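You operate a simulated robot arm through the tools that you are given. There is no shell and no other tool.

You are at the controls of a simulated robot arm. One attempt, no reset.

## Task
Lock the drill's catch, set IN and 2, and try the trigger.

The check looks at the end state, three seconds after you hand in, the way a careful person would. Anything else that was tipped, shoved, dropped, spilled or broken makes it a failure.

## Robot
A 6-joint arm with a two-finger parallel gripper, fixed in place. Base frame: the origin is on the floor under the middle of its stand, x ahead of it, y to its left, z up; the work surface is at about z = 92. Lengths are in cm, angles in degrees, forces in N, time in s.
With the tool pointing down near the work surface it reaches from about 36 to 82 cm from the base axis. Its first joint turns from -166.0 to 166.0 degrees. Payload 3.91 kg.
The tool frame sits at the grasp point between the pads (the TCP): z along the fingers, y along the line on which they close. The tips reach 3 cm beyond it. Largest opening 11 cm; finger width 2, thickness 1; the body of the gripper, 4.8 by 11.2 cm, starts 5.5 cm behind the TCP.
Orientation is that of the tool frame in the base frame, as [roll, pitch, yaw] about the fixed x, y, z axes, in that order (R = Rz(yaw) Ry(pitch) Rx(roll)). With the fingers straight down and closing along the base's y, the tool's x points along the base's -x, its y along +y and its z along -z.

## Interface
- The arm moves only by the tool servo_tool. Its argument "deltas" is text: rows parted by semicolons, each of 7 numbers parted by spaces: the shift along the tool's x, y, z in cm, then the turn, a rotation vector about the tool's x, y, z in degrees, then the closure in counts, from 0 (fully open) to 255 (shut). In form: x y z wx wy wz hand; .... A call has 1 to 20 rows; each row is the pose to reach, as a shift and turn from the pose commanded when the call began, along the tool's axes at that moment. A row lasts 0.2 s, in which the tool goes at most 5 cm and 8.6 degrees; a call with a longer step from one row to the next is refused whole, and so is a gripper value outside its range. Where a pose cannot be reached the arm comes as near as it can. A force on the tool above 40 N (or 10 N above the force at the start of the call, whichever is more), or a blocked arm, ends the call early, and 0.2 s more pass. The fingers move at their own pace (about 4.5 cm/s each) and stop on an object; they squeeze with about 29 N. The grip force told is the motor's: it shows also when the fingers shut on nothing. Time passes only in rows, and 0.2 s behind the last, so rows that repeat a pose let the fingers close. It gives the time, the measured TCP pose, the force on the tool (base axes), the opening and the grip force at its end, in the units of the frame above (readings bear some noise), with the torque about the TCP (base axes, N m) and any sound that the robot's microphone picked up, and new pictures: "views" is both (left out), scene, wrist or none.
- Cameras (640 x 400 px; columns grow to the right, rows downward): "scene" is fixed at [39.94, 65.06, 176.29]; the picture's right is [-0.96, 0.28, 0.00], its down [0.09, 0.32, -0.94] and it looks along [-0.27, -0.91, -0.33] (base axes); focal length 342 px, centre (320, 200). "wrist" rides on the gripper at [7.7, 0.7, -11.4] in the tool frame; the picture's right is [-0.09, 1.00, 0.00], its down [-0.80, -0.07, -0.59] and it looks along [-0.59, -0.05, 0.80] (tool axes); focal length 270 px, centre (320, 200). There is no depth. A picture from a camera that has moved, and an enlarged one, comes with that camera's place and axes in the base frame and with its lens.
- slide_trunk(by): slides the trunk up (or, below 0, down) by that many cm; the arm rides with it, the base frame stays. It gives what a move gives, with no picture.
- zoom(camera, box): a new picture of the part [left, top, right, bottom] of that camera's present view, enlarged. The clock stands still meanwhile.
- finish_job(): hands the job in; it is judged then, once.

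Nothing tells you positions but the pictures and the camera data. Unless the task says otherwise, let go and move clear before handing in.

The tools are called after ">>>" by a JSON object that holds its "api" and its "payload". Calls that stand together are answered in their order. servo_tool: Moves the arm, as the interface text tells. Its arguments: {"type":"object","properties":{"deltas":{"type":"string"},"views":{"type":"string","enum":["both","scene","wrist","none"]}},"required":["deltas"]} The other tools are called the same way: slide_trunk (by) moves the trunk up or down; zoom (camera, box) takes an enlarged picture of a part of a camera's view; finish_job () hands the job in.

At the start:

```text
time: 0.0
eef_pos: [16.72, -30.96, 144.39]
tool_rot: [-180.0, 0.0, 180.0]
contact_force: [0.4, 0.6, -0.7]
moment: [0.02, 0.01, -0.01]
width: 11.0
grip_force: 0.1
trunk travel left (down, up): [-57.5, 3.5]
```

scene: 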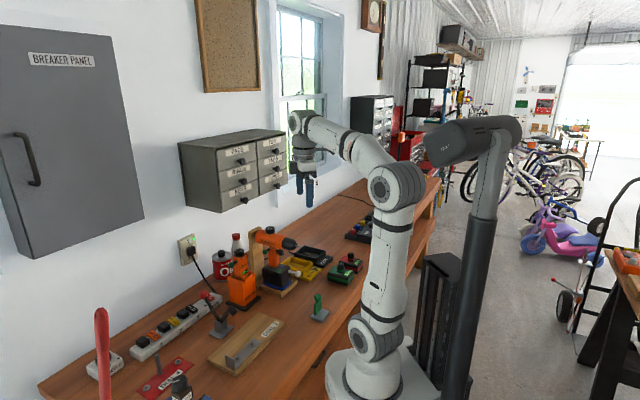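
wrist: 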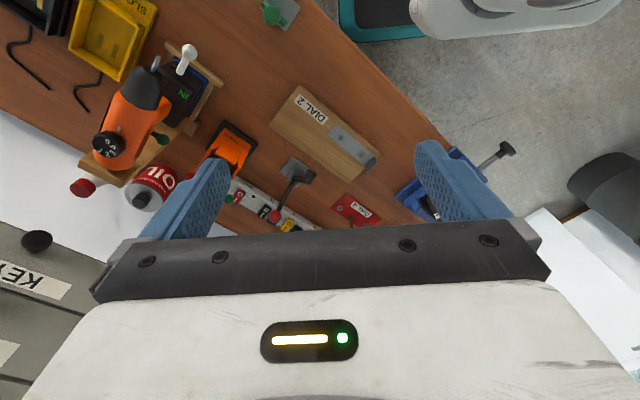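

I see a workbench with an orange drill in a stand (left of the wrist picture), plus many other objects. I'll take enlarged views of the drill before moving.

>>> {"api": "zoom", "payload": {"camera": "scene", "box": [200, 210, 360, 310]}}

>>> {"api": "zoom", "payload": {"camera": "wrist", "box": [60, 30, 260, 220]}}

>>> {"api": "zoom", "payload": {"camera": "scene", "box": [60, 280, 320, 400]}}

```text
4.00 times, centred on (280, 260) of scene
camera zoom: at [39.94, 65.06, 176.29], right [-0.96, 0.28, 0.0], down [0.09, 0.32, -0.94], along [-0.27, -0.91, -0.33], focal length 1366 px, centre (480, -40)
```

zoom: 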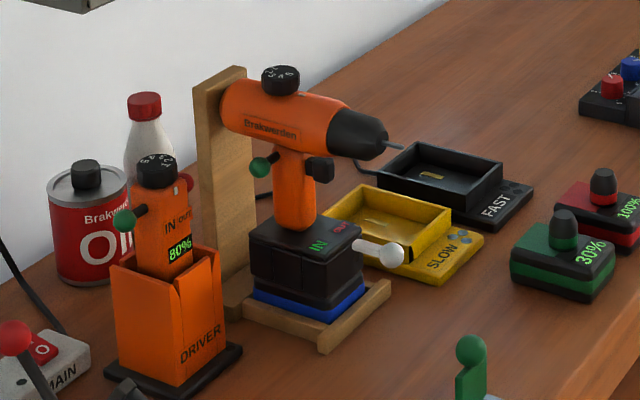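

```text
2.11 times, centred on (160, 125) of wrist
camera zoom: at [9.1, -30.22, 155.9], right [0.09, 1.0, 0.0], down [0.8, -0.07, 0.59], along [0.59, -0.05, -0.8], focal length 569 px, centre (657, 358)
```

zoom: 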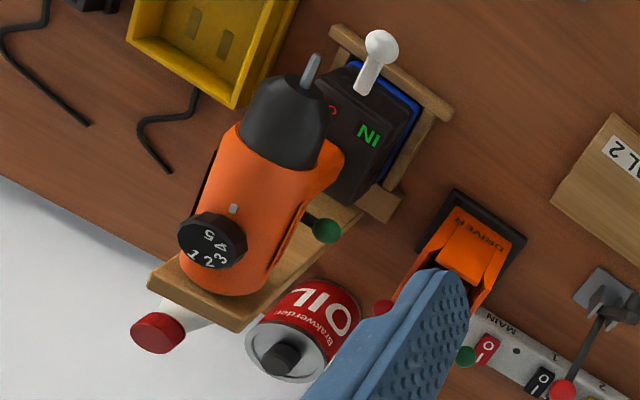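

```text
2.46 times, centred on (190, 340) of scene
camera zoom: at [39.94, 65.06, 176.29], right [-0.96, 0.28, 0.0], down [0.09, 0.32, -0.94], along [-0.27, -0.91, -0.33], focal length 841 px, centre (640, -145)
```

zoom: 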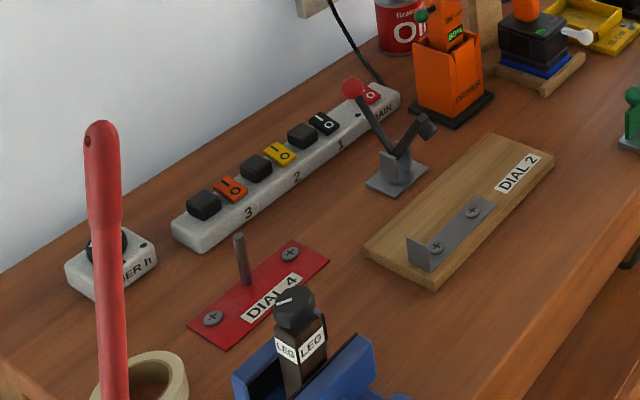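

The drill stands in a wooden holder, with a dial on top, a green knob at its side, a black trigger, and a battery with a white lever. I'll enlarge further to read labels.

>>> {"api": "zoom", "payload": {"camera": "scene", "box": [250, 220, 310, 258]}}

>>> {"api": "zoom", "payload": {"camera": "scene", "box": [250, 255, 310, 300]}}

>>> {"api": "zoom", "payload": {"camera": "wrist", "box": [80, 40, 220, 170]}}

>>> {"api": "zoom", "payload": {"camera": "scene", "box": [220, 240, 270, 275]}}

```text
10.53 times, centred on (280, 239) of scene
camera zoom: at [39.94, 65.06, 176.29], right [-0.96, 0.28, 0.0], down [0.09, 0.32, -0.94], along [-0.27, -0.91, -0.33], focal length 3595 px, centre (741, -210)
```

zoom: 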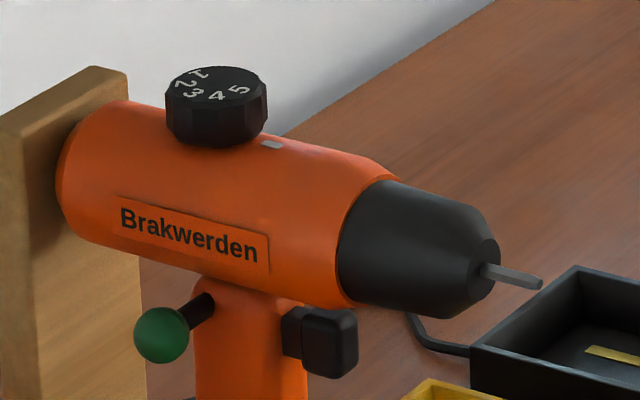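

```text
8.89 times, centred on (280, 278) of scene
camera zoom: at [39.94, 65.06, 176.29], right [-0.96, 0.28, 0.0], down [0.09, 0.32, -0.94], along [-0.27, -0.91, -0.33], focal length 3036 px, centre (676, -489)
```

zoom: 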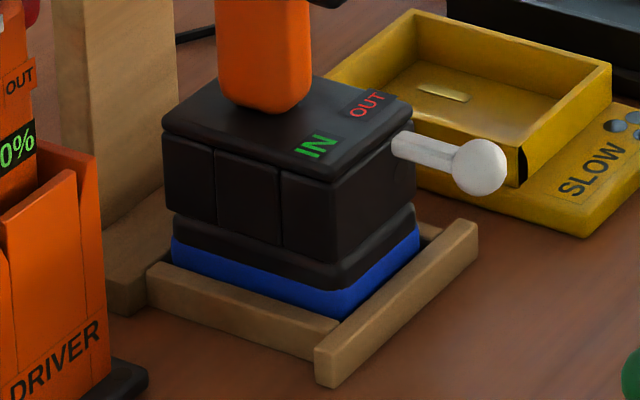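

```text
3.08 times, centred on (150, 105) of wrist
camera zoom: at [9.1, -30.22, 155.9], right [0.09, 1.0, 0.0], down [0.8, -0.07, 0.59], along [0.59, -0.05, -0.8], focal length 832 px, centre (843, 492)
```

zoom: 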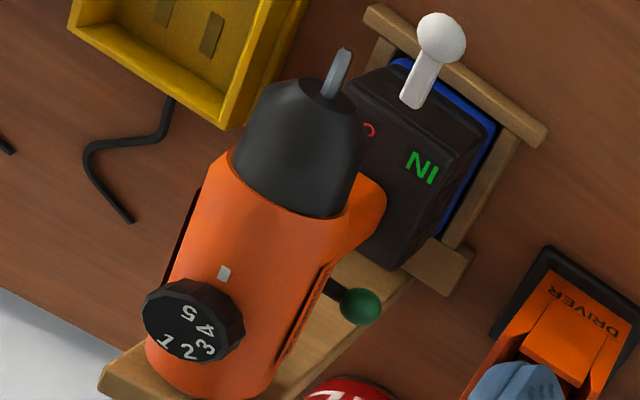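

```text
11.43 times, centred on (245, 258) of scene
camera zoom: at [39.94, 65.06, 176.29], right [-0.96, 0.28, 0.0], down [0.09, 0.32, -0.94], along [-0.27, -0.91, -0.33], focal length 3903 px, centre (1177, -457)
```

zoom: 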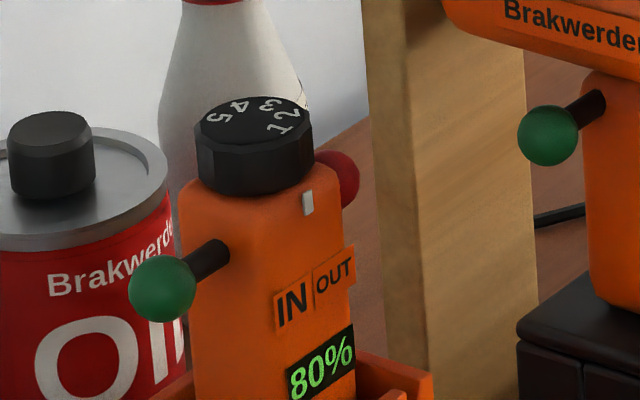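

The drill's axis runs from about (23,-63) to (13,-51), so it faces the direction (-0.65, 0.76). The white lever's ball is near (14,-53,103), and the green knob is near (26,-59,112) on its right side. I'll move the wrist camera round to look at the front of the drill before touching anything.

>>> {"api": "servo_tool", "payload": {"deltas": "1.96 -1.29 0.91 0 0 7.06 0; 3.91 -2.57 1.83 0 0 14.11 0; 5.87 -3.86 2.74 0 0 21.17 0; 7.83 -5.14 3.66 0 0 28.23 0; 9.79 -6.43 4.57 0 0 35.29 0; 11.74 -7.71 5.49 0 0 42.34 0; 13.7 -9 6.4 0 0 49.4 0", "views": "both"}}

```text
time: 1.6
eef_pos: [2.95, -39.87, 138.01]
tool_rot: [180.0, 0.0, 130.5]
contact_force: [-0.1, -0.8, -1.2]
moment: [0.01, -0.03, 0.03]
width: 11.01
grip_force: 0.0
trunk travel left (down, up): [-57.5, 3.5]
camera wrist: at [-1.53, -33.63, 149.46], right [0.81, 0.58, 0.0], down [0.47, -0.66, 0.59], along [0.34, -0.48, -0.8], focal length 270 px, centre (320, 200)
```

scene: 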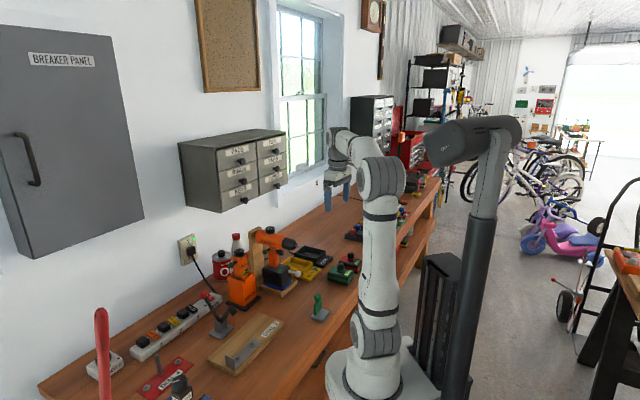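
wrist: 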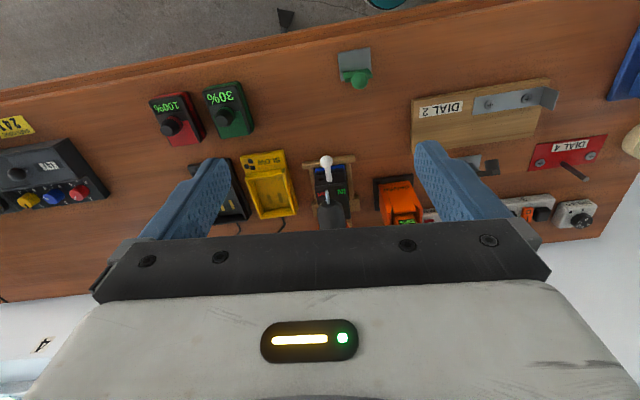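

The wrist camera now looks at the drill from the front, with the image upside down. I'll enlarge the drill area.

>>> {"api": "zoom", "payload": {"camera": "wrist", "box": [290, 145, 380, 235]}}

>>> {"api": "zoom", "payload": {"camera": "wrist", "box": [180, 60, 440, 225]}}

>>> {"api": "zoom", "payload": {"camera": "scene", "box": [255, 225, 305, 260]}}

```text
4.44 times, centred on (335, 190) of wrist
camera zoom: at [-1.53, -33.63, 149.46], right [0.81, 0.58, 0.0], down [0.47, -0.66, 0.59], along [0.34, -0.48, -0.8], focal length 1201 px, centre (253, 244)
```

zoom: 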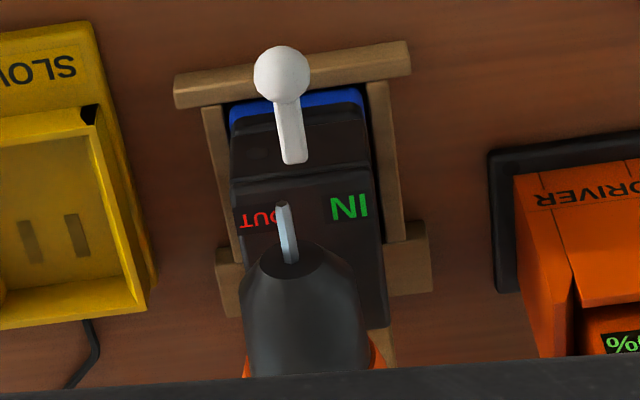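

```text
2.42 times, centred on (310, 142) of wrist
camera zoom: at [-1.53, -33.63, 149.46], right [0.81, 0.58, 0.0], down [0.47, -0.66, 0.59], along [0.34, -0.48, -0.8], focal length 655 px, centre (344, 339)
```

zoom: 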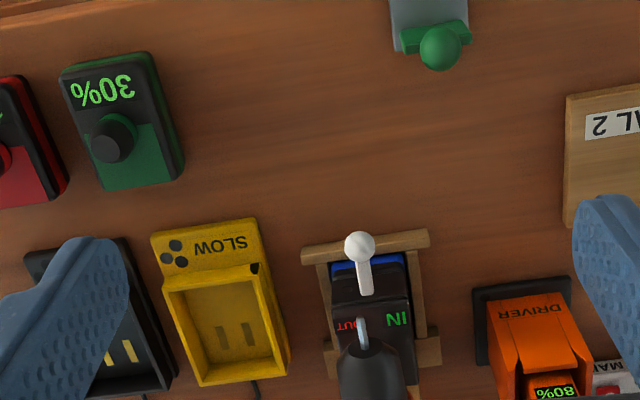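

```text
11.43 times, centred on (280, 242) of scene
camera zoom: at [39.94, 65.06, 176.29], right [-0.96, 0.28, 0.0], down [0.09, 0.32, -0.94], along [-0.27, -0.91, -0.33], focal length 3903 px, centre (777, -286)
```

zoom: 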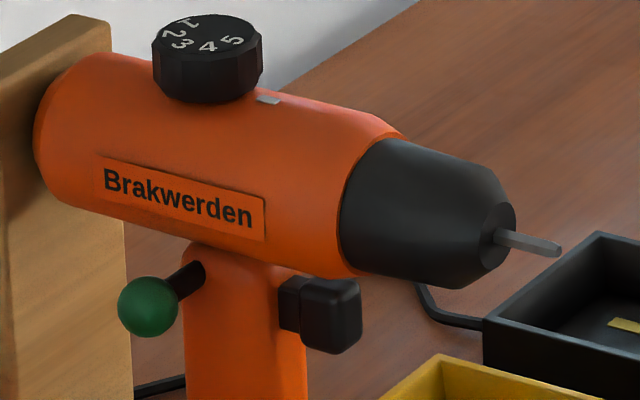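

The labels IN and OUT sit on the battery's top, and the white lever sticks out of its front. I want a lower look from the drill's left side to understand the lever, the trigger and the crossbar.

>>> {"api": "servo_tool", "payload": {"deltas": "1.06 -2.81 3 0 0 -5.75 0; 2.11 -5.62 6 0 0 -11.5 0; 3.17 -8.43 9 0 0 -17.25 0; 4.23 -11.24 12 0 0 -23 0; 5.28 -14.05 15 0 0 -28.75 0; 6.34 -16.86 18 0 0 -34.5 0", "views": "none"}}

>>> {"api": "servo_tool", "payload": {"deltas": "0 0 0 0 -8 0 0; 0 0 0 0 -16 0 0; 0 0 0 0 -24 0 0; 0 0 0 0 -32 0 0", "views": "both"}}

```text
time: 3.0
eef_pos: [-14.25, -45.92, 119.86]
tool_rot: [179.9, 0.0, 165.2]
contact_force: [0.0, -0.6, 0.8]
moment: [0.02, -0.02, 0.0]
width: 11.01
grip_force: 0.0
trunk travel left (down, up): [-57.5, 3.5]
```

```text
time: 4.0
eef_pos: [-13.92, -46.07, 119.92]
tool_rot: [-179.9, 32.2, 165.3]
contact_force: [-0.2, 0.5, 0.5]
moment: [-0.03, 0.02, 0.03]
width: 11.0
grip_force: 0.1
trunk travel left (down, up): [-57.5, 3.5]
camera wrist: at [-25.84, -42.17, 125.65], right [0.33, 0.94, 0.05], down [0.33, -0.16, 0.93], along [0.88, -0.29, -0.37], focal length 270 px, centre (320, 200)
```

scene: 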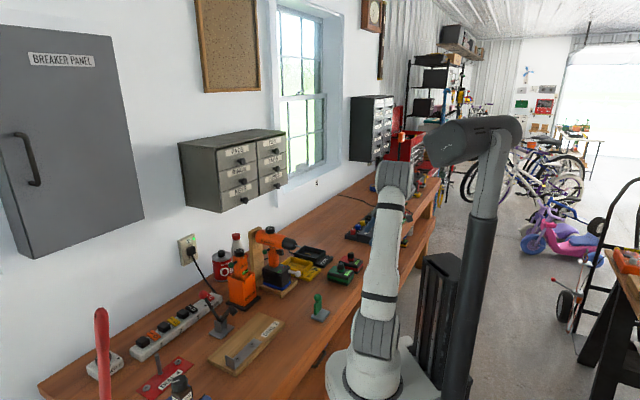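
wrist: 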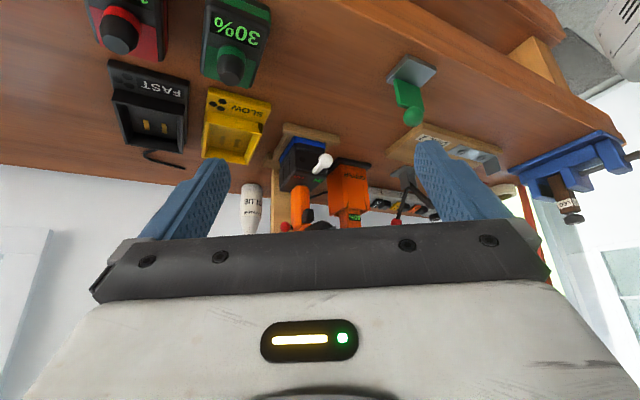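

The drill is visible upside down, left side towards the camera. I'll enlarge it.

>>> {"api": "zoom", "payload": {"camera": "wrist", "box": [255, 110, 375, 240]}}

>>> {"api": "zoom", "payload": {"camera": "wrist", "box": [270, 125, 340, 195]}}

```text
3.08 times, centred on (315, 175) of wrist
camera zoom: at [-25.84, -42.17, 125.65], right [0.33, 0.94, 0.05], down [0.33, -0.16, 0.93], along [0.88, -0.29, -0.37], focal length 832 px, centre (335, 277)
```

zoom: 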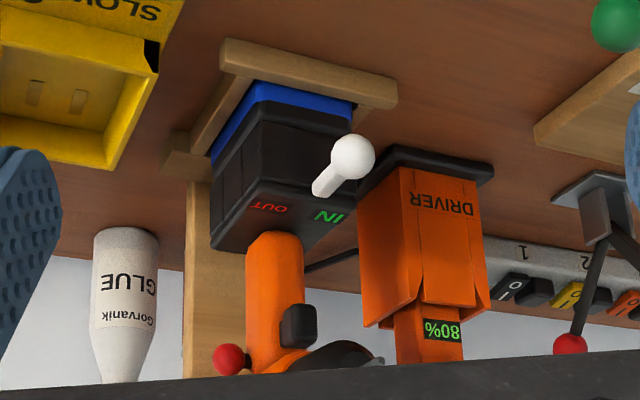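

```text
5.71 times, centred on (305, 160) of wrist
camera zoom: at [-25.84, -42.17, 125.65], right [0.33, 0.94, 0.05], down [0.33, -0.16, 0.93], along [0.88, -0.29, -0.37], focal length 1544 px, centre (406, 429)
```

zoom: 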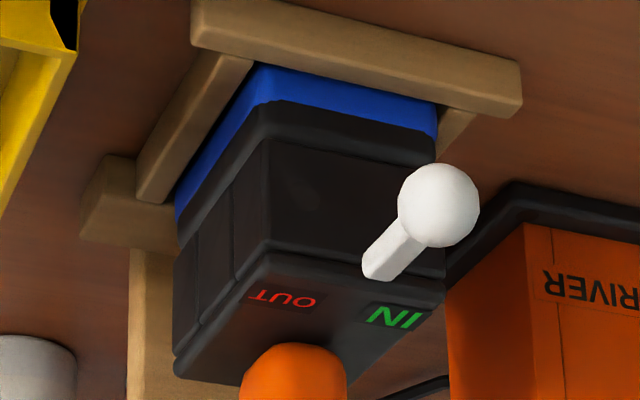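

The drill has a crossbar with a green ball on its right and a red ball on its left, plus the white catch lever pointing forward. I'll check the cabinet's labels and where it hangs, so I can plan a safe look from above.

>>> {"api": "zoom", "payload": {"camera": "scene", "box": [170, 115, 310, 250]}}

>>> {"api": "zoom", "payload": {"camera": "scene", "box": [258, 225, 284, 242]}}

```text
2.96 times, centred on (240, 182) of scene
camera zoom: at [39.94, 65.06, 176.29], right [-0.96, 0.28, 0.0], down [0.09, 0.32, -0.94], along [-0.27, -0.91, -0.33], focal length 1012 px, centre (557, 252)
```

zoom: 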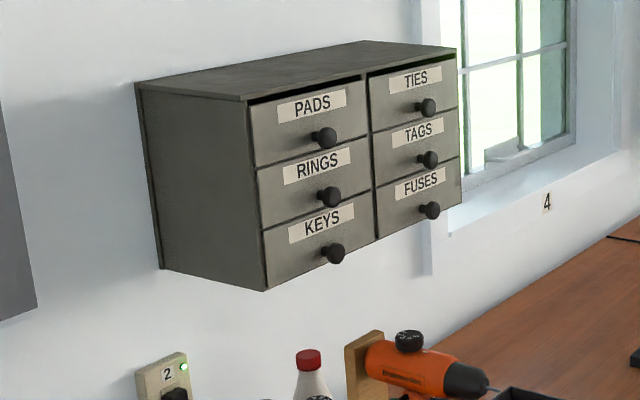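

```text
16.00 times, centred on (271, 234) of scene
camera zoom: at [39.94, 65.06, 176.29], right [-0.96, 0.28, 0.0], down [0.09, 0.32, -0.94], along [-0.27, -0.91, -0.33], focal length 5464 px, centre (1104, -336)
```

zoom: 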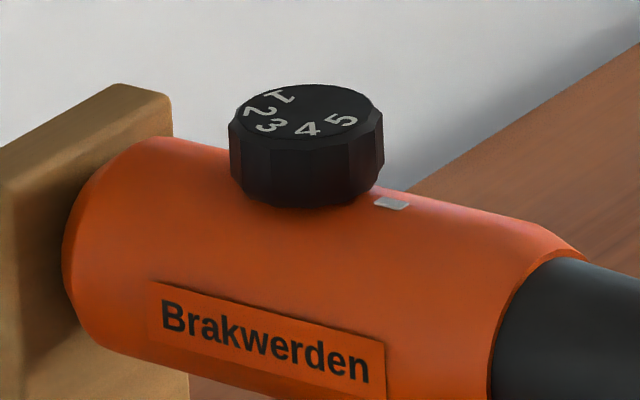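

The dial shows 5 at the white mark, so 2 needs about 150° counter-clockwise seen from above. The cabinet front is near y = -73 with its bottom around z = 127, so there's room above the dial. I'll zoom on the crossbar and trigger from both cameras to judge the bar's position.

>>> {"api": "zoom", "payload": {"camera": "scene", "box": [258, 240, 294, 264]}}

>>> {"api": "zoom", "payload": {"camera": "wrist", "box": [275, 190, 325, 235]}}

>>> {"api": "zoom", "payload": {"camera": "wrist", "box": [300, 140, 340, 180]}}

```text
16.00 times, centred on (276, 252) of scene
camera zoom: at [39.94, 65.06, 176.29], right [-0.96, 0.28, 0.0], down [0.09, 0.32, -0.94], along [-0.27, -0.91, -0.33], focal length 5464 px, centre (1024, -632)
```

zoom: 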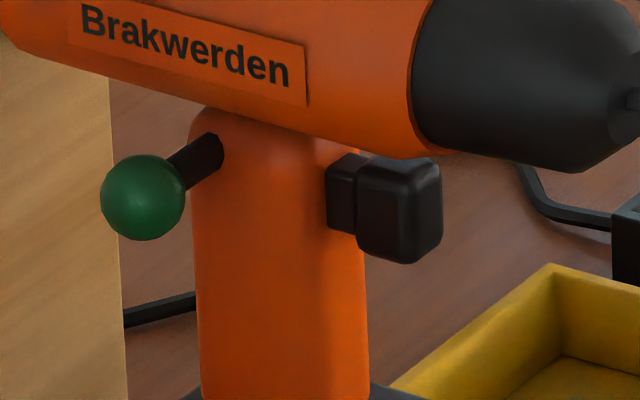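

```text
8.89 times, centred on (300, 212) of wrist
camera zoom: at [-25.84, -42.17, 125.65], right [0.33, 0.94, 0.05], down [0.33, -0.16, 0.93], along [0.88, -0.29, -0.37], focal length 2402 px, centre (498, 89)
```

zoom: 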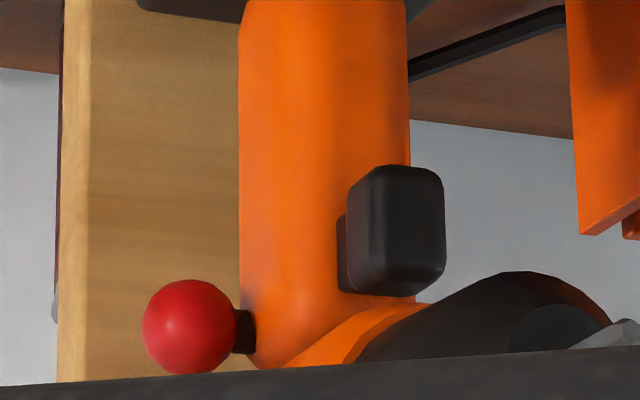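

```text
10.00 times, centred on (320, 160) of wrist
camera zoom: at [-25.84, -42.17, 125.65], right [0.33, 0.94, 0.05], down [0.33, -0.16, 0.93], along [0.88, -0.29, -0.37], focal length 2703 px, centre (320, 600)
```

zoom: 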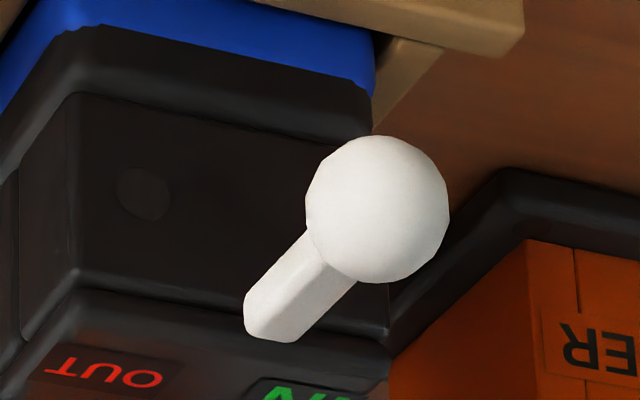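

The red ball sits close to the handle and the green one stands out further, so the bar is currently pushed towards the green side. I'll look at the lever from the front at a low angle to see how the catch works.

>>> {"api": "servo_tool", "payload": {"deltas": "-1.56 1.58 2.54 3.09 0 4.91 0; -3.12 3.15 5.08 6.18 0 9.81 0; -4.68 4.73 7.63 9.28 0 14.72 0; -6.23 6.3 10.17 12.37 0 19.63 0; -7.79 7.88 12.71 15.46 0 24.53 0; -9.35 9.45 15.25 18.55 0 29.44 0", "views": "both"}}

>>> {"api": "zoom", "payload": {"camera": "wrist", "box": [260, 100, 390, 235]}}

```text
time: 5.4
eef_pos: [4.2, -40.93, 111.94]
tool_rot: [-179.8, 32.0, 130.3]
contact_force: [0.7, -0.6, 0.7]
moment: [-0.01, 0.0, -0.02]
width: 10.99
grip_force: 0.0
trunk travel left (down, up): [-57.5, 3.5]
camera wrist: at [-3.29, -30.93, 117.64], right [0.81, 0.59, 0.04], down [0.18, -0.32, 0.93], along [0.56, -0.74, -0.37], focal length 270 px, centre (320, 200)
```

scene: 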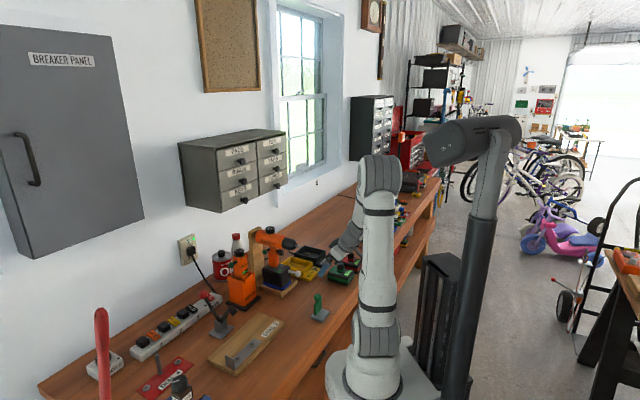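
wrist: 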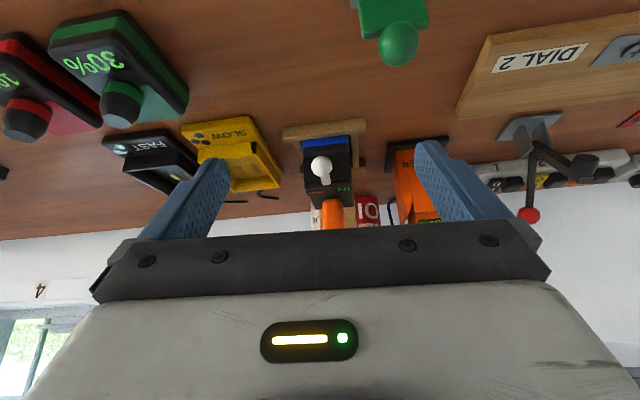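

```text
2.96 times, centred on (325, 168) of wrist
camera zoom: at [-3.29, -30.93, 117.64], right [0.81, 0.59, 0.04], down [0.18, -0.32, 0.93], along [0.56, -0.74, -0.37], focal length 801 px, centre (305, 296)
```

zoom: 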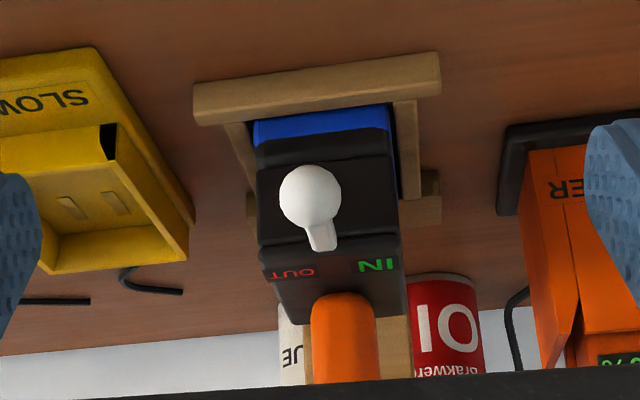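

>>> {"api": "zoom", "payload": {"camera": "wrist", "box": [302, 135, 350, 180]}}

>>> {"api": "zoom", "payload": {"camera": "wrist", "box": [315, 185, 385, 230]}}

>>> {"api": "zoom", "payload": {"camera": "scene", "box": [262, 256, 306, 288]}}

```text
8.89 times, centred on (326, 158) of wrist
camera zoom: at [-3.29, -30.93, 117.64], right [0.81, 0.59, 0.04], down [0.18, -0.32, 0.93], along [0.56, -0.74, -0.37], focal length 2402 px, centre (267, 578)
```

zoom: 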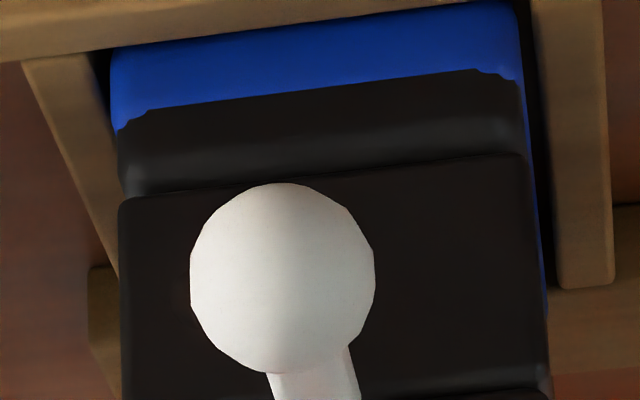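

```text
8.89 times, centred on (350, 208) of wrist
camera zoom: at [-3.29, -30.93, 117.64], right [0.81, 0.59, 0.04], down [0.18, -0.32, 0.93], along [0.56, -0.74, -0.37], focal length 2402 px, centre (53, 133)
```

zoom: 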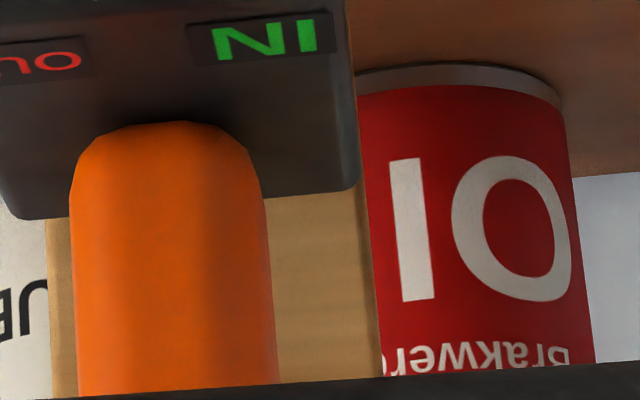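

```text
12.50 times, centred on (284, 272) of scene
camera zoom: at [39.94, 65.06, 176.29], right [-0.96, 0.28, 0.0], down [0.09, 0.32, -0.94], along [-0.27, -0.91, -0.33], focal length 4269 px, centre (770, -700)
```

zoom: 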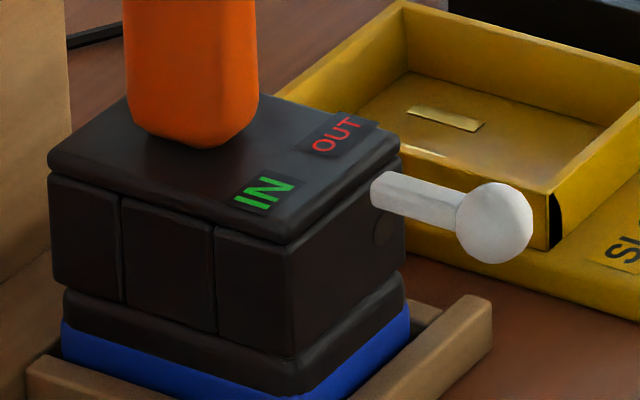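

There's a small round mark on the battery's front under the lever. I'll shift the camera to the left-front to see it and the lever root clearly.

>>> {"api": "servo_tool", "payload": {"deltas": "1.1 -2.77 0.49 -2.61 0 -4.18 0; 2.21 -5.54 0.98 -5.22 0 -8.35 0; 3.32 -8.31 1.46 -7.83 0 -12.53 0; 4.42 -11.08 1.95 -10.44 0 -16.7 0", "views": "wrist"}}

>>> {"api": "zoom", "payload": {"camera": "wrist", "box": [280, 150, 360, 230]}}

>>> {"api": "zoom", "payload": {"camera": "wrist", "box": [300, 170, 340, 210]}}

```text
time: 6.4
eef_pos: [-6.1, -46.15, 108.01]
tool_rot: [-179.8, 32.0, 150.1]
contact_force: [0.4, -0.4, 0.2]
moment: [0.02, 0.0, 0.0]
width: 11.0
grip_force: 0.0
trunk travel left (down, up): [-57.5, 3.5]
camera wrist: at [-16.63, -39.31, 113.71], right [0.56, 0.83, 0.05], down [0.28, -0.24, 0.93], along [0.78, -0.51, -0.37], focal length 270 px, centre (320, 200)
```

wrist: 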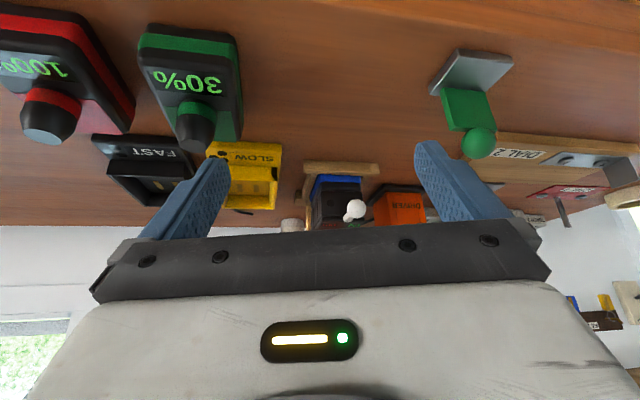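

```text
5.00 times, centred on (320, 190) of wrist
camera zoom: at [-16.63, -39.31, 113.71], right [0.56, 0.83, 0.05], down [0.28, -0.24, 0.93], along [0.78, -0.51, -0.37], focal length 1351 px, centre (320, 250)
```

zoom: 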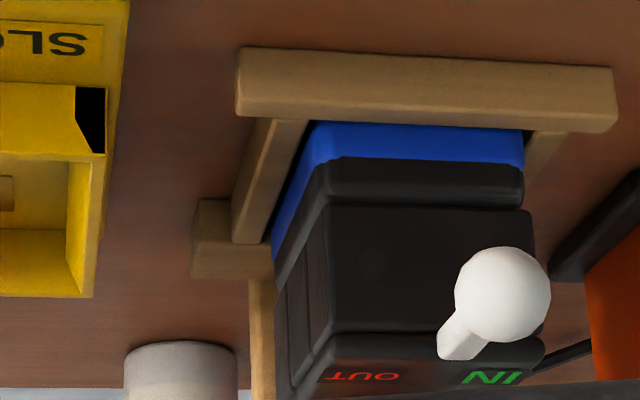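

```text
10.00 times, centred on (320, 190) of wrist
camera zoom: at [-16.63, -39.31, 113.71], right [0.56, 0.83, 0.05], down [0.28, -0.24, 0.93], along [0.78, -0.51, -0.37], focal length 2703 px, centre (320, 300)
```

zoom: 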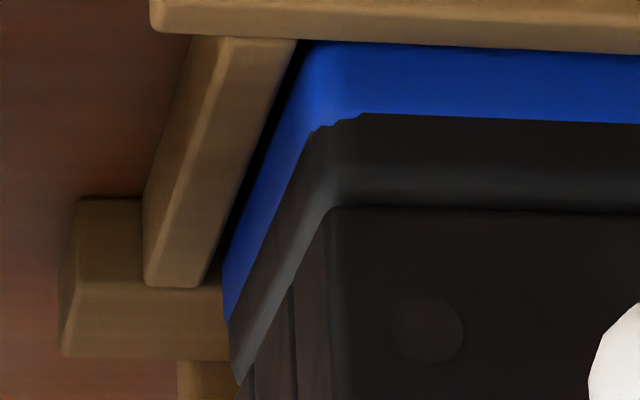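

The faint disc looks like an unlit indicator lamp on the battery front. The white lever is probably the catch, hinged at the foot's front edge. I'll close the fingers and come in from the front, tilted under the chuck, to hover above the white ball.

>>> {"api": "servo_tool", "payload": {"deltas": "-3.35 1.87 0.06 2.6 0 4.15 255; -6.7 3.74 0.13 5.2 0 8.31 255; -10.06 5.6 0.19 7.8 0 12.46 255; -13.41 7.47 0.25 10.39 0 16.62 255", "views": "none"}}

>>> {"api": "servo_tool", "payload": {"deltas": "0 0 0 0 -6 0 255; 0 0 0 0 -12 0 255; 0 0 0 0 -18 0 255; 0 0 0 0 -18 0 255", "views": "both"}}

>>> {"api": "zoom", "payload": {"camera": "wrist", "box": [240, 90, 400, 220]}}

```text
time: 7.4
eef_pos: [7.93, -45.33, 115.04]
tool_rot: [-179.8, 32.0, 130.5]
contact_force: [-0.2, -0.5, -0.4]
moment: [0.01, 0.0, -0.04]
width: 2.15
grip_force: 0.2
trunk travel left (down, up): [-57.5, 3.5]
```

```text
time: 8.4
eef_pos: [7.58, -45.38, 114.88]
tool_rot: [-179.8, 50.0, 130.7]
contact_force: [-0.5, -0.2, -0.2]
moment: [0.02, 0.0, 0.05]
width: 0.0
grip_force: 29.2
trunk travel left (down, up): [-57.5, 3.5]
camera wrist: at [-0.7, -34.48, 116.47], right [0.8, 0.6, 0.06], down [-0.01, -0.09, 1.0], along [0.61, -0.79, -0.06], focal length 270 px, centre (320, 200)
```

scene: 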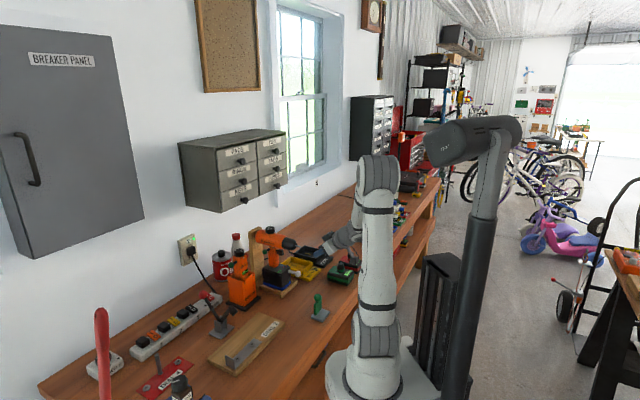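
wrist: 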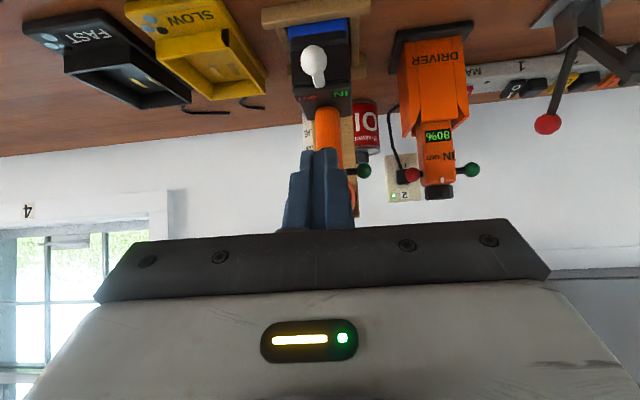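

```text
3.08 times, centred on (320, 155) of wrist
camera zoom: at [-0.7, -34.48, 116.47], right [0.8, 0.6, 0.06], down [-0.01, -0.09, 1.0], along [0.61, -0.79, -0.06], focal length 832 px, centre (320, 338)
```

zoom: 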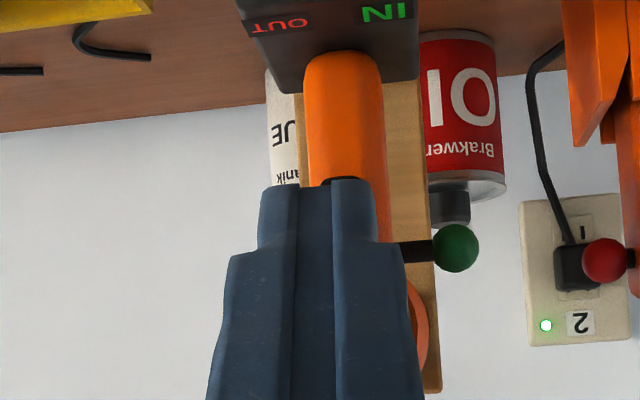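

The ball is near (14.1,-53.6,101.8), the lever's root is near (17.8,-57.3,101.8), and the drill faces about 135°. I'll line up at 135° and stop short of the ball with the fingers part open, ready to grip it and feel which way the catch moves.

>>> {"api": "servo_tool", "payload": {"deltas": "1.63 -0.49 3.33 -1.65 0 -1.38 127; 3.26 -0.98 6.67 -3.29 0 -2.76 127; 3.26 -0.98 6.67 -3.29 0 -2.76 127; 3.26 -0.98 6.67 -3.29 0 -2.76 127", "views": "both"}}

>>> {"api": "zoom", "payload": {"camera": "wrist", "box": [200, 60, 440, 230]}}

```text
time: 9.4
eef_pos: [8.61, -48.7, 108.33]
tool_rot: [-179.9, 50.1, 134.9]
contact_force: [-0.7, -0.4, -0.2]
moment: [0.0, -0.02, 0.01]
width: 5.51
grip_force: 0.1
trunk travel left (down, up): [-57.5, 3.5]
camera wrist: at [-0.55, -38.44, 109.88], right [0.75, 0.66, 0.07], down [-0.01, -0.09, 1.0], along [0.66, -0.75, -0.06], focal length 270 px, centre (320, 200)
```

scene: 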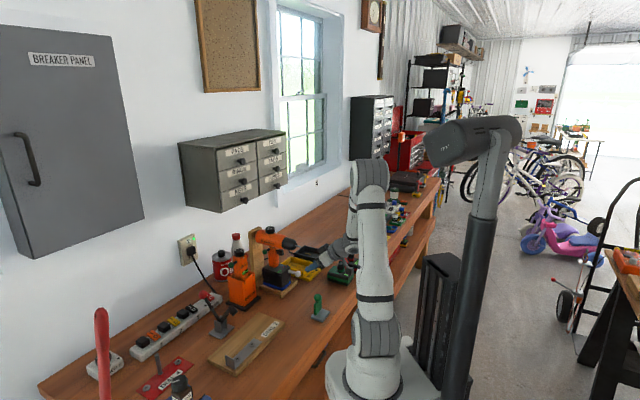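
wrist: 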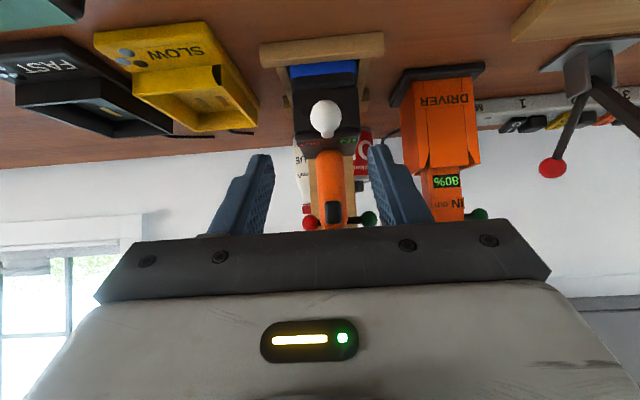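

```text
2.35 times, centred on (320, 145) of wrist
camera zoom: at [-0.55, -38.44, 109.88], right [0.75, 0.66, 0.07], down [-0.01, -0.09, 1.0], along [0.66, -0.75, -0.06], focal length 636 px, centre (320, 329)
```

zoom: 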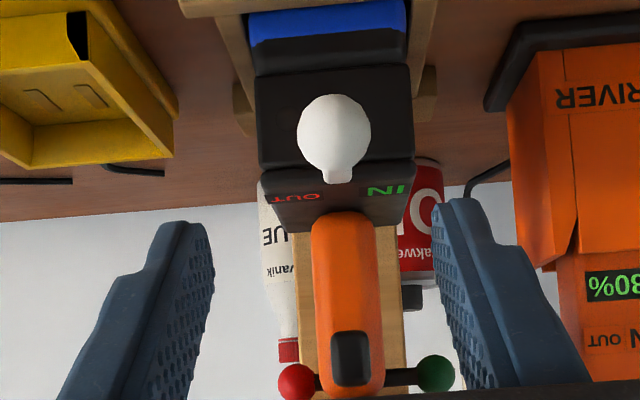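

The front view is clear: the ball is about 10 cm along the tool axis, and the crossbar is visibly shifted towards the green side. I'll advance part way and re-measure.

>>> {"api": "servo_tool", "payload": {"deltas": "0.13 0.26 2.5 0 0 0 127; 0.26 0.53 5 0 0 0 127; 0.26 0.53 5 0 0 0 127", "views": "wrist"}}

>>> {"api": "zoom", "payload": {"camera": "wrist", "box": [200, 60, 440, 230]}}

>>> {"api": "zoom", "payload": {"camera": "scene", "box": [250, 220, 350, 300]}}

```text
time: 10.2
eef_pos: [11.82, -50.59, 104.77]
tool_rot: [-179.8, 50.1, 134.9]
contact_force: [-0.2, -0.1, -0.6]
moment: [0.01, 0.01, 0.03]
width: 5.49
grip_force: 0.1
trunk travel left (down, up): [-57.5, 3.5]
camera wrist: at [2.65, -40.39, 106.24], right [0.75, 0.66, 0.07], down [-0.01, -0.09, 1.0], along [0.66, -0.75, -0.06], focal length 270 px, centre (320, 200)
```

wrist: 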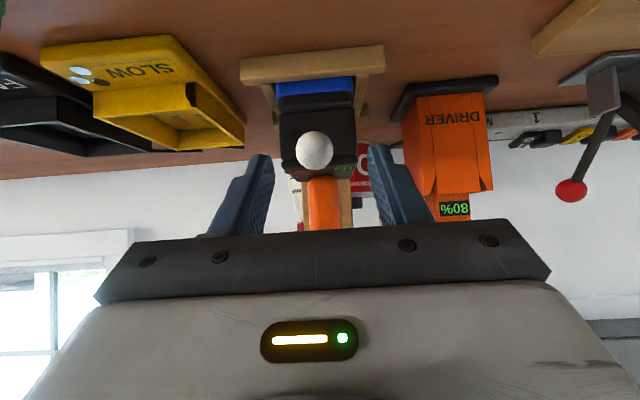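

```text
2.35 times, centred on (320, 145) of wrist
camera zoom: at [2.65, -40.39, 106.24], right [0.75, 0.66, 0.07], down [-0.01, -0.09, 1.0], along [0.66, -0.75, -0.06], focal length 636 px, centre (320, 329)
```

zoom: 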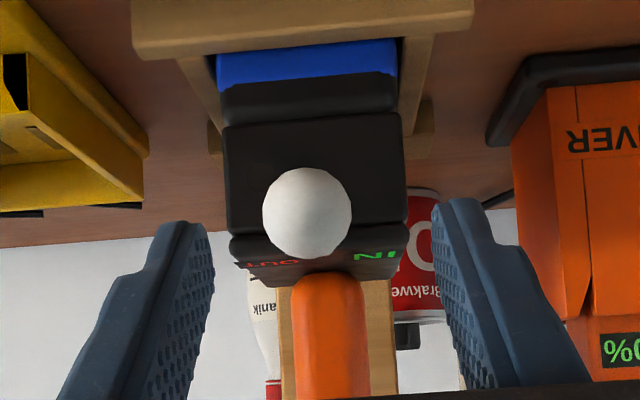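

```text
5.00 times, centred on (300, 260) of scene
camera zoom: at [39.94, 65.06, 176.29], right [-0.96, 0.28, 0.0], down [0.09, 0.32, -0.94], along [-0.27, -0.91, -0.33], focal length 1708 px, centre (420, -100)
```

zoom: 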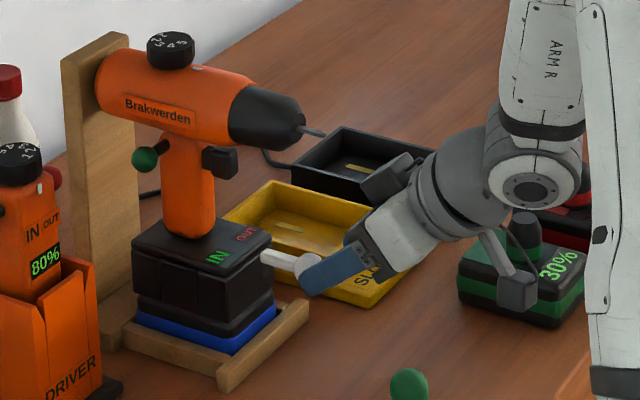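

The ball is now about 4.9 cm along the tool axis and nearly centred. I'll advance the last 3 cm and close gently on it.

>>> {"api": "servo_tool", "payload": {"deltas": "-0.1 -0.16 1.5 0 0 0 127; -0.21 -0.33 3.05 0 0 0 127; -0.21 -0.33 3.05 0 0 0 127", "views": "wrist"}}

>>> {"api": "zoom", "payload": {"camera": "wrist", "box": [200, 60, 440, 230]}}

>>> {"api": "zoom", "payload": {"camera": "scene", "box": [250, 230, 330, 300]}}

```text
time: 11.0
eef_pos: [13.32, -52.49, 102.89]
tool_rot: [-179.8, 50.0, 134.8]
contact_force: [-0.1, -0.3, -0.3]
moment: [0.01, 0.01, 0.0]
width: 5.54
grip_force: 0.0
trunk travel left (down, up): [-57.5, 3.5]
camera wrist: at [4.18, -42.36, 104.46], right [0.75, 0.66, 0.07], down [-0.01, -0.09, 1.0], along [0.66, -0.75, -0.06], focal length 270 px, centre (320, 200)
```

wrist: 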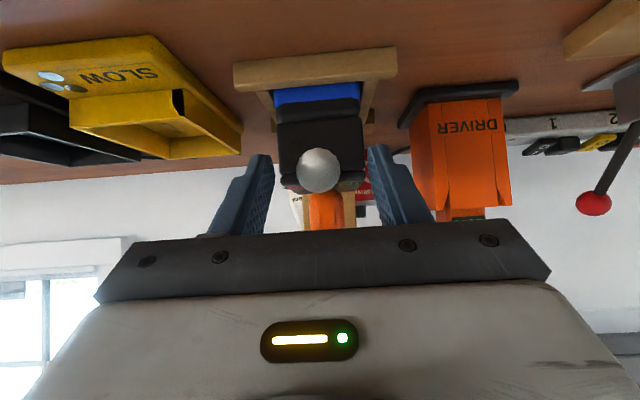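

```text
2.35 times, centred on (320, 145) of wrist
camera zoom: at [4.18, -42.36, 104.46], right [0.75, 0.66, 0.07], down [-0.01, -0.09, 1.0], along [0.66, -0.75, -0.06], focal length 636 px, centre (320, 329)
```

zoom: 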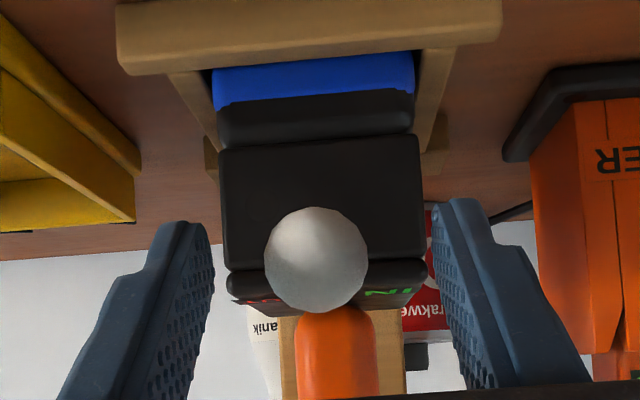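

```text
5.71 times, centred on (290, 265) of scene
camera zoom: at [39.94, 65.06, 176.29], right [-0.96, 0.28, 0.0], down [0.09, 0.32, -0.94], along [-0.27, -0.91, -0.33], focal length 1952 px, centre (491, -171)
```

zoom: 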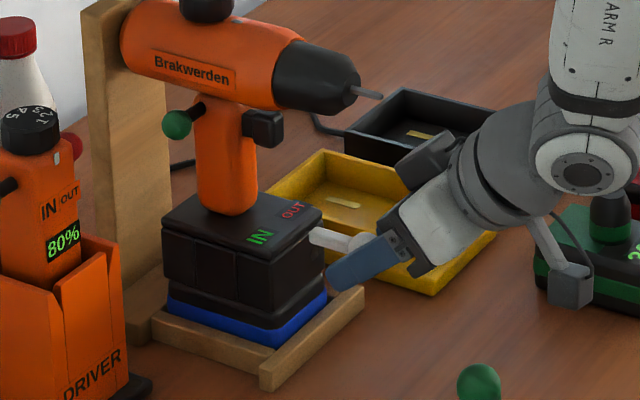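

The ball sits between the pads, about 1.9 cm past the TCP and centred. I'll close on it.

>>> {"api": "servo_tool", "payload": {"deltas": "0 0 0 0 0 0 200; 0 0 0 0 0 0 200; 0 0 0 0 0 0 200; 0 0 0 0 0 0 255", "views": "wrist"}}

```text
time: 12.0
eef_pos: [13.17, -52.71, 102.83]
tool_rot: [-179.8, 50.0, 134.9]
contact_force: [-2.0, -1.3, 2.3]
moment: [-0.05, -0.01, -0.07]
width: 2.47
grip_force: 29.3
trunk travel left (down, up): [-57.5, 3.5]
camera wrist: at [4.16, -42.37, 104.47], right [0.75, 0.66, 0.07], down [-0.01, -0.09, 1.0], along [0.66, -0.75, -0.06], focal length 270 px, centre (320, 200)
```

wrist: 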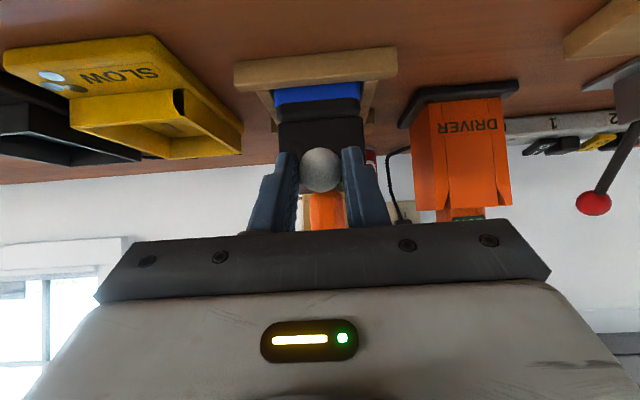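

Gripped at 2.5 cm wide with little force on the tool. I'll try a small downward arc on the lever and watch the force.

>>> {"api": "servo_tool", "payload": {"deltas": "0.17 0 0.17 0 0 0 255; 0.34 0 0.33 0 0 0 255; 0.52 0 0.5 0 0 0 255; 0.52 0 0.5 0 0 0 255", "views": "wrist"}}

>>> {"api": "zoom", "payload": {"camera": "scene", "box": [250, 230, 330, 300]}}

```text
time: 13.0
eef_pos: [13.23, -52.43, 102.15]
tool_rot: [-179.6, 50.2, 135.0]
contact_force: [-4.1, 0.8, 20.7]
moment: [-0.6, -0.59, -0.06]
width: 2.48
grip_force: 28.7
trunk travel left (down, up): [-57.5, 3.5]
camera wrist: at [4.04, -42.21, 103.73], right [0.75, 0.66, 0.06], down [-0.01, -0.09, 1.0], along [0.66, -0.75, -0.06], focal length 270 px, centre (320, 200)
```

wrist: 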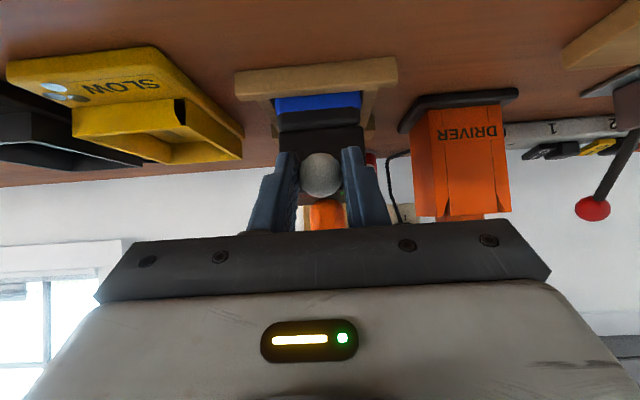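

```text
5.71 times, centred on (290, 265) of scene
camera zoom: at [39.94, 65.06, 176.29], right [-0.96, 0.28, 0.0], down [0.09, 0.32, -0.94], along [-0.27, -0.91, -0.33], focal length 1952 px, centre (491, -171)
```

zoom: 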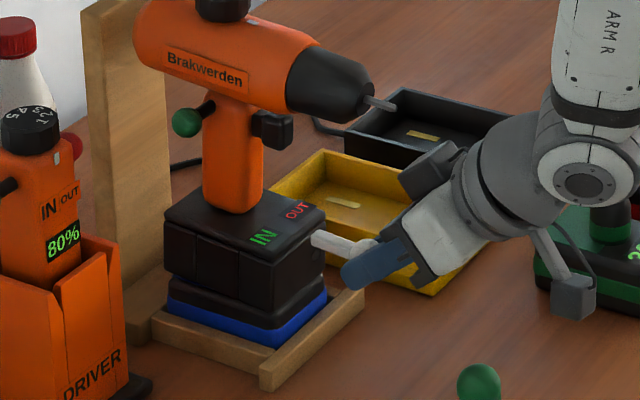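

The lever doesn't hinge downward. The whole drill tilted forward with it and the force rose to 21 N, so I'm returning to the grip position at once.

>>> {"api": "servo_tool", "payload": {"deltas": "-0.17 0 -0.17 0 0 0 255; -0.34 0 -0.33 0 0 0 255; -0.52 0 -0.5 0 0 0 255; -0.52 0 -0.5 0 0 0 255", "views": "wrist"}}

>>> {"api": "zoom", "payload": {"camera": "scene", "box": [250, 230, 330, 300]}}

```text
time: 14.0
eef_pos: [13.21, -52.54, 102.72]
tool_rot: [-179.9, 50.0, 134.8]
contact_force: [1.4, 0.0, -8.3]
moment: [0.63, 0.52, 0.15]
width: 2.48
grip_force: 29.0
trunk travel left (down, up): [-57.5, 3.5]
camera wrist: at [4.14, -42.28, 104.26], right [0.75, 0.66, 0.07], down [-0.01, -0.09, 1.0], along [0.66, -0.74, -0.07], focal length 270 px, centre (320, 200)
```

wrist: 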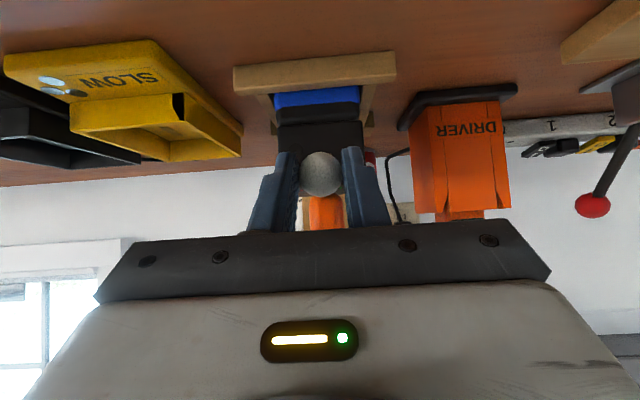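

```text
5.71 times, centred on (290, 265) of scene
camera zoom: at [39.94, 65.06, 176.29], right [-0.96, 0.28, 0.0], down [0.09, 0.32, -0.94], along [-0.27, -0.91, -0.33], focal length 1952 px, centre (491, -171)
```

zoom: 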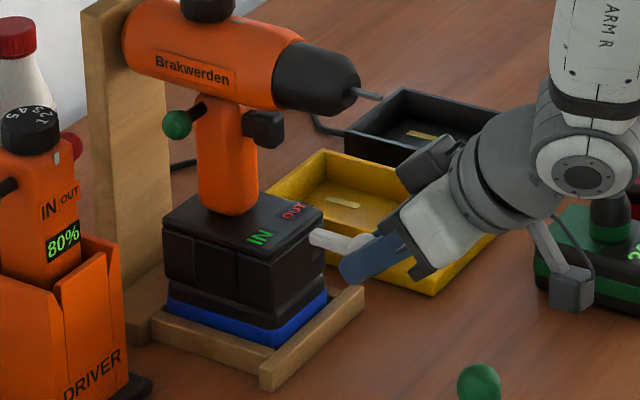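

The drill is back upright against its board. A slight upward pull of about 8 N remains, so I'll ease it off before testing other directions.

>>> {"api": "servo_tool", "payload": {"deltas": "0.11 0 0.09 0 0 0 255; 0.21 0 0.18 0 0 0 255; 0.21 0 0.18 0 0 0 255", "views": "none"}}

```text
time: 14.8
eef_pos: [13.22, -52.68, 102.62]
tool_rot: [-179.7, 50.1, 135.0]
contact_force: [2.3, 2.9, 3.2]
moment: [0.17, 0.18, 0.21]
width: 2.46
grip_force: 29.0
trunk travel left (down, up): [-57.5, 3.5]
```

The residual force is now small. Next I'll test a small sideways shift to the drill's right.

>>> {"api": "servo_tool", "payload": {"deltas": "0 0.15 0 0 0 0 255; 0 0.3 0 0 0 0 255; 0 0.3 0 0 0 0 255", "views": "none"}}

```text
time: 15.6
eef_pos: [13.19, -52.36, 102.61]
tool_rot: [-179.8, 50.2, 134.7]
contact_force: [-2.2, -5.2, 8.5]
moment: [-0.35, -0.19, -0.34]
width: 2.47
grip_force: 29.2
trunk travel left (down, up): [-57.5, 3.5]
```

Moving right meets stiff resistance, with force swinging about 9 N over 0.3 cm. I'll go back and try slightly to the left.

>>> {"api": "servo_tool", "payload": {"deltas": "0 -0.15 0 0 0 0 255; 0 -0.3 0 0 0 0 255; 0 -0.3 0 0 0 0 255", "views": "none"}}

>>> {"api": "servo_tool", "payload": {"deltas": "0 -0.15 0 0 0 0 255; 0 -0.3 0 0 0 0 255; 0 -0.3 0 0 0 0 255", "views": "wrist"}}

>>> {"api": "zoom", "payload": {"camera": "scene", "box": [250, 230, 330, 300]}}

```text
time: 16.4
eef_pos: [13.23, -52.32, 102.6]
tool_rot: [-179.8, 50.1, 135.0]
contact_force: [5.5, 1.5, 10.2]
moment: [-0.34, -0.47, 0.27]
width: 2.49
grip_force: 28.9
trunk travel left (down, up): [-57.5, 3.5]
```

```text
time: 17.2
eef_pos: [12.85, -52.59, 102.67]
tool_rot: [-179.8, 49.9, 134.9]
contact_force: [2.6, 3.5, 5.7]
moment: [0.01, -0.03, 0.23]
width: 2.47
grip_force: 29.2
trunk travel left (down, up): [-57.5, 3.5]
camera wrist: at [3.8, -42.44, 104.19], right [0.75, 0.66, 0.07], down [-0.01, -0.09, 1.0], along [0.66, -0.75, -0.06], focal length 270 px, centre (320, 200)
```

wrist: 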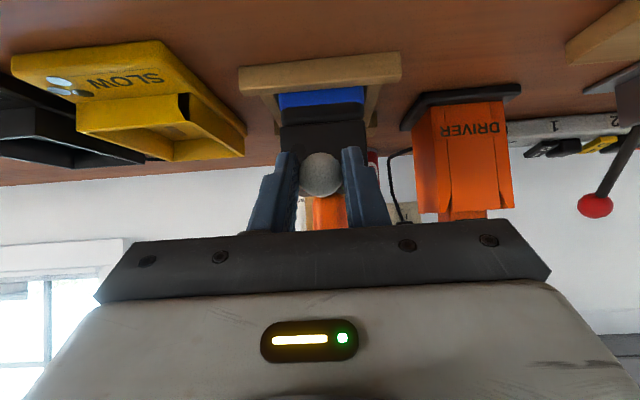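

```text
5.71 times, centred on (290, 265) of scene
camera zoom: at [39.94, 65.06, 176.29], right [-0.96, 0.28, 0.0], down [0.09, 0.32, -0.94], along [-0.27, -0.91, -0.33], focal length 1952 px, centre (491, -171)
```

zoom: 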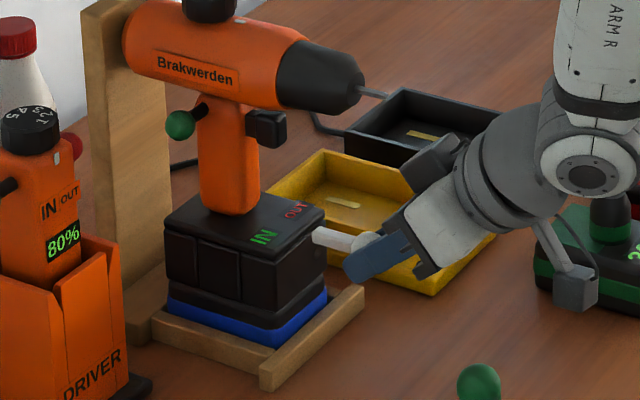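

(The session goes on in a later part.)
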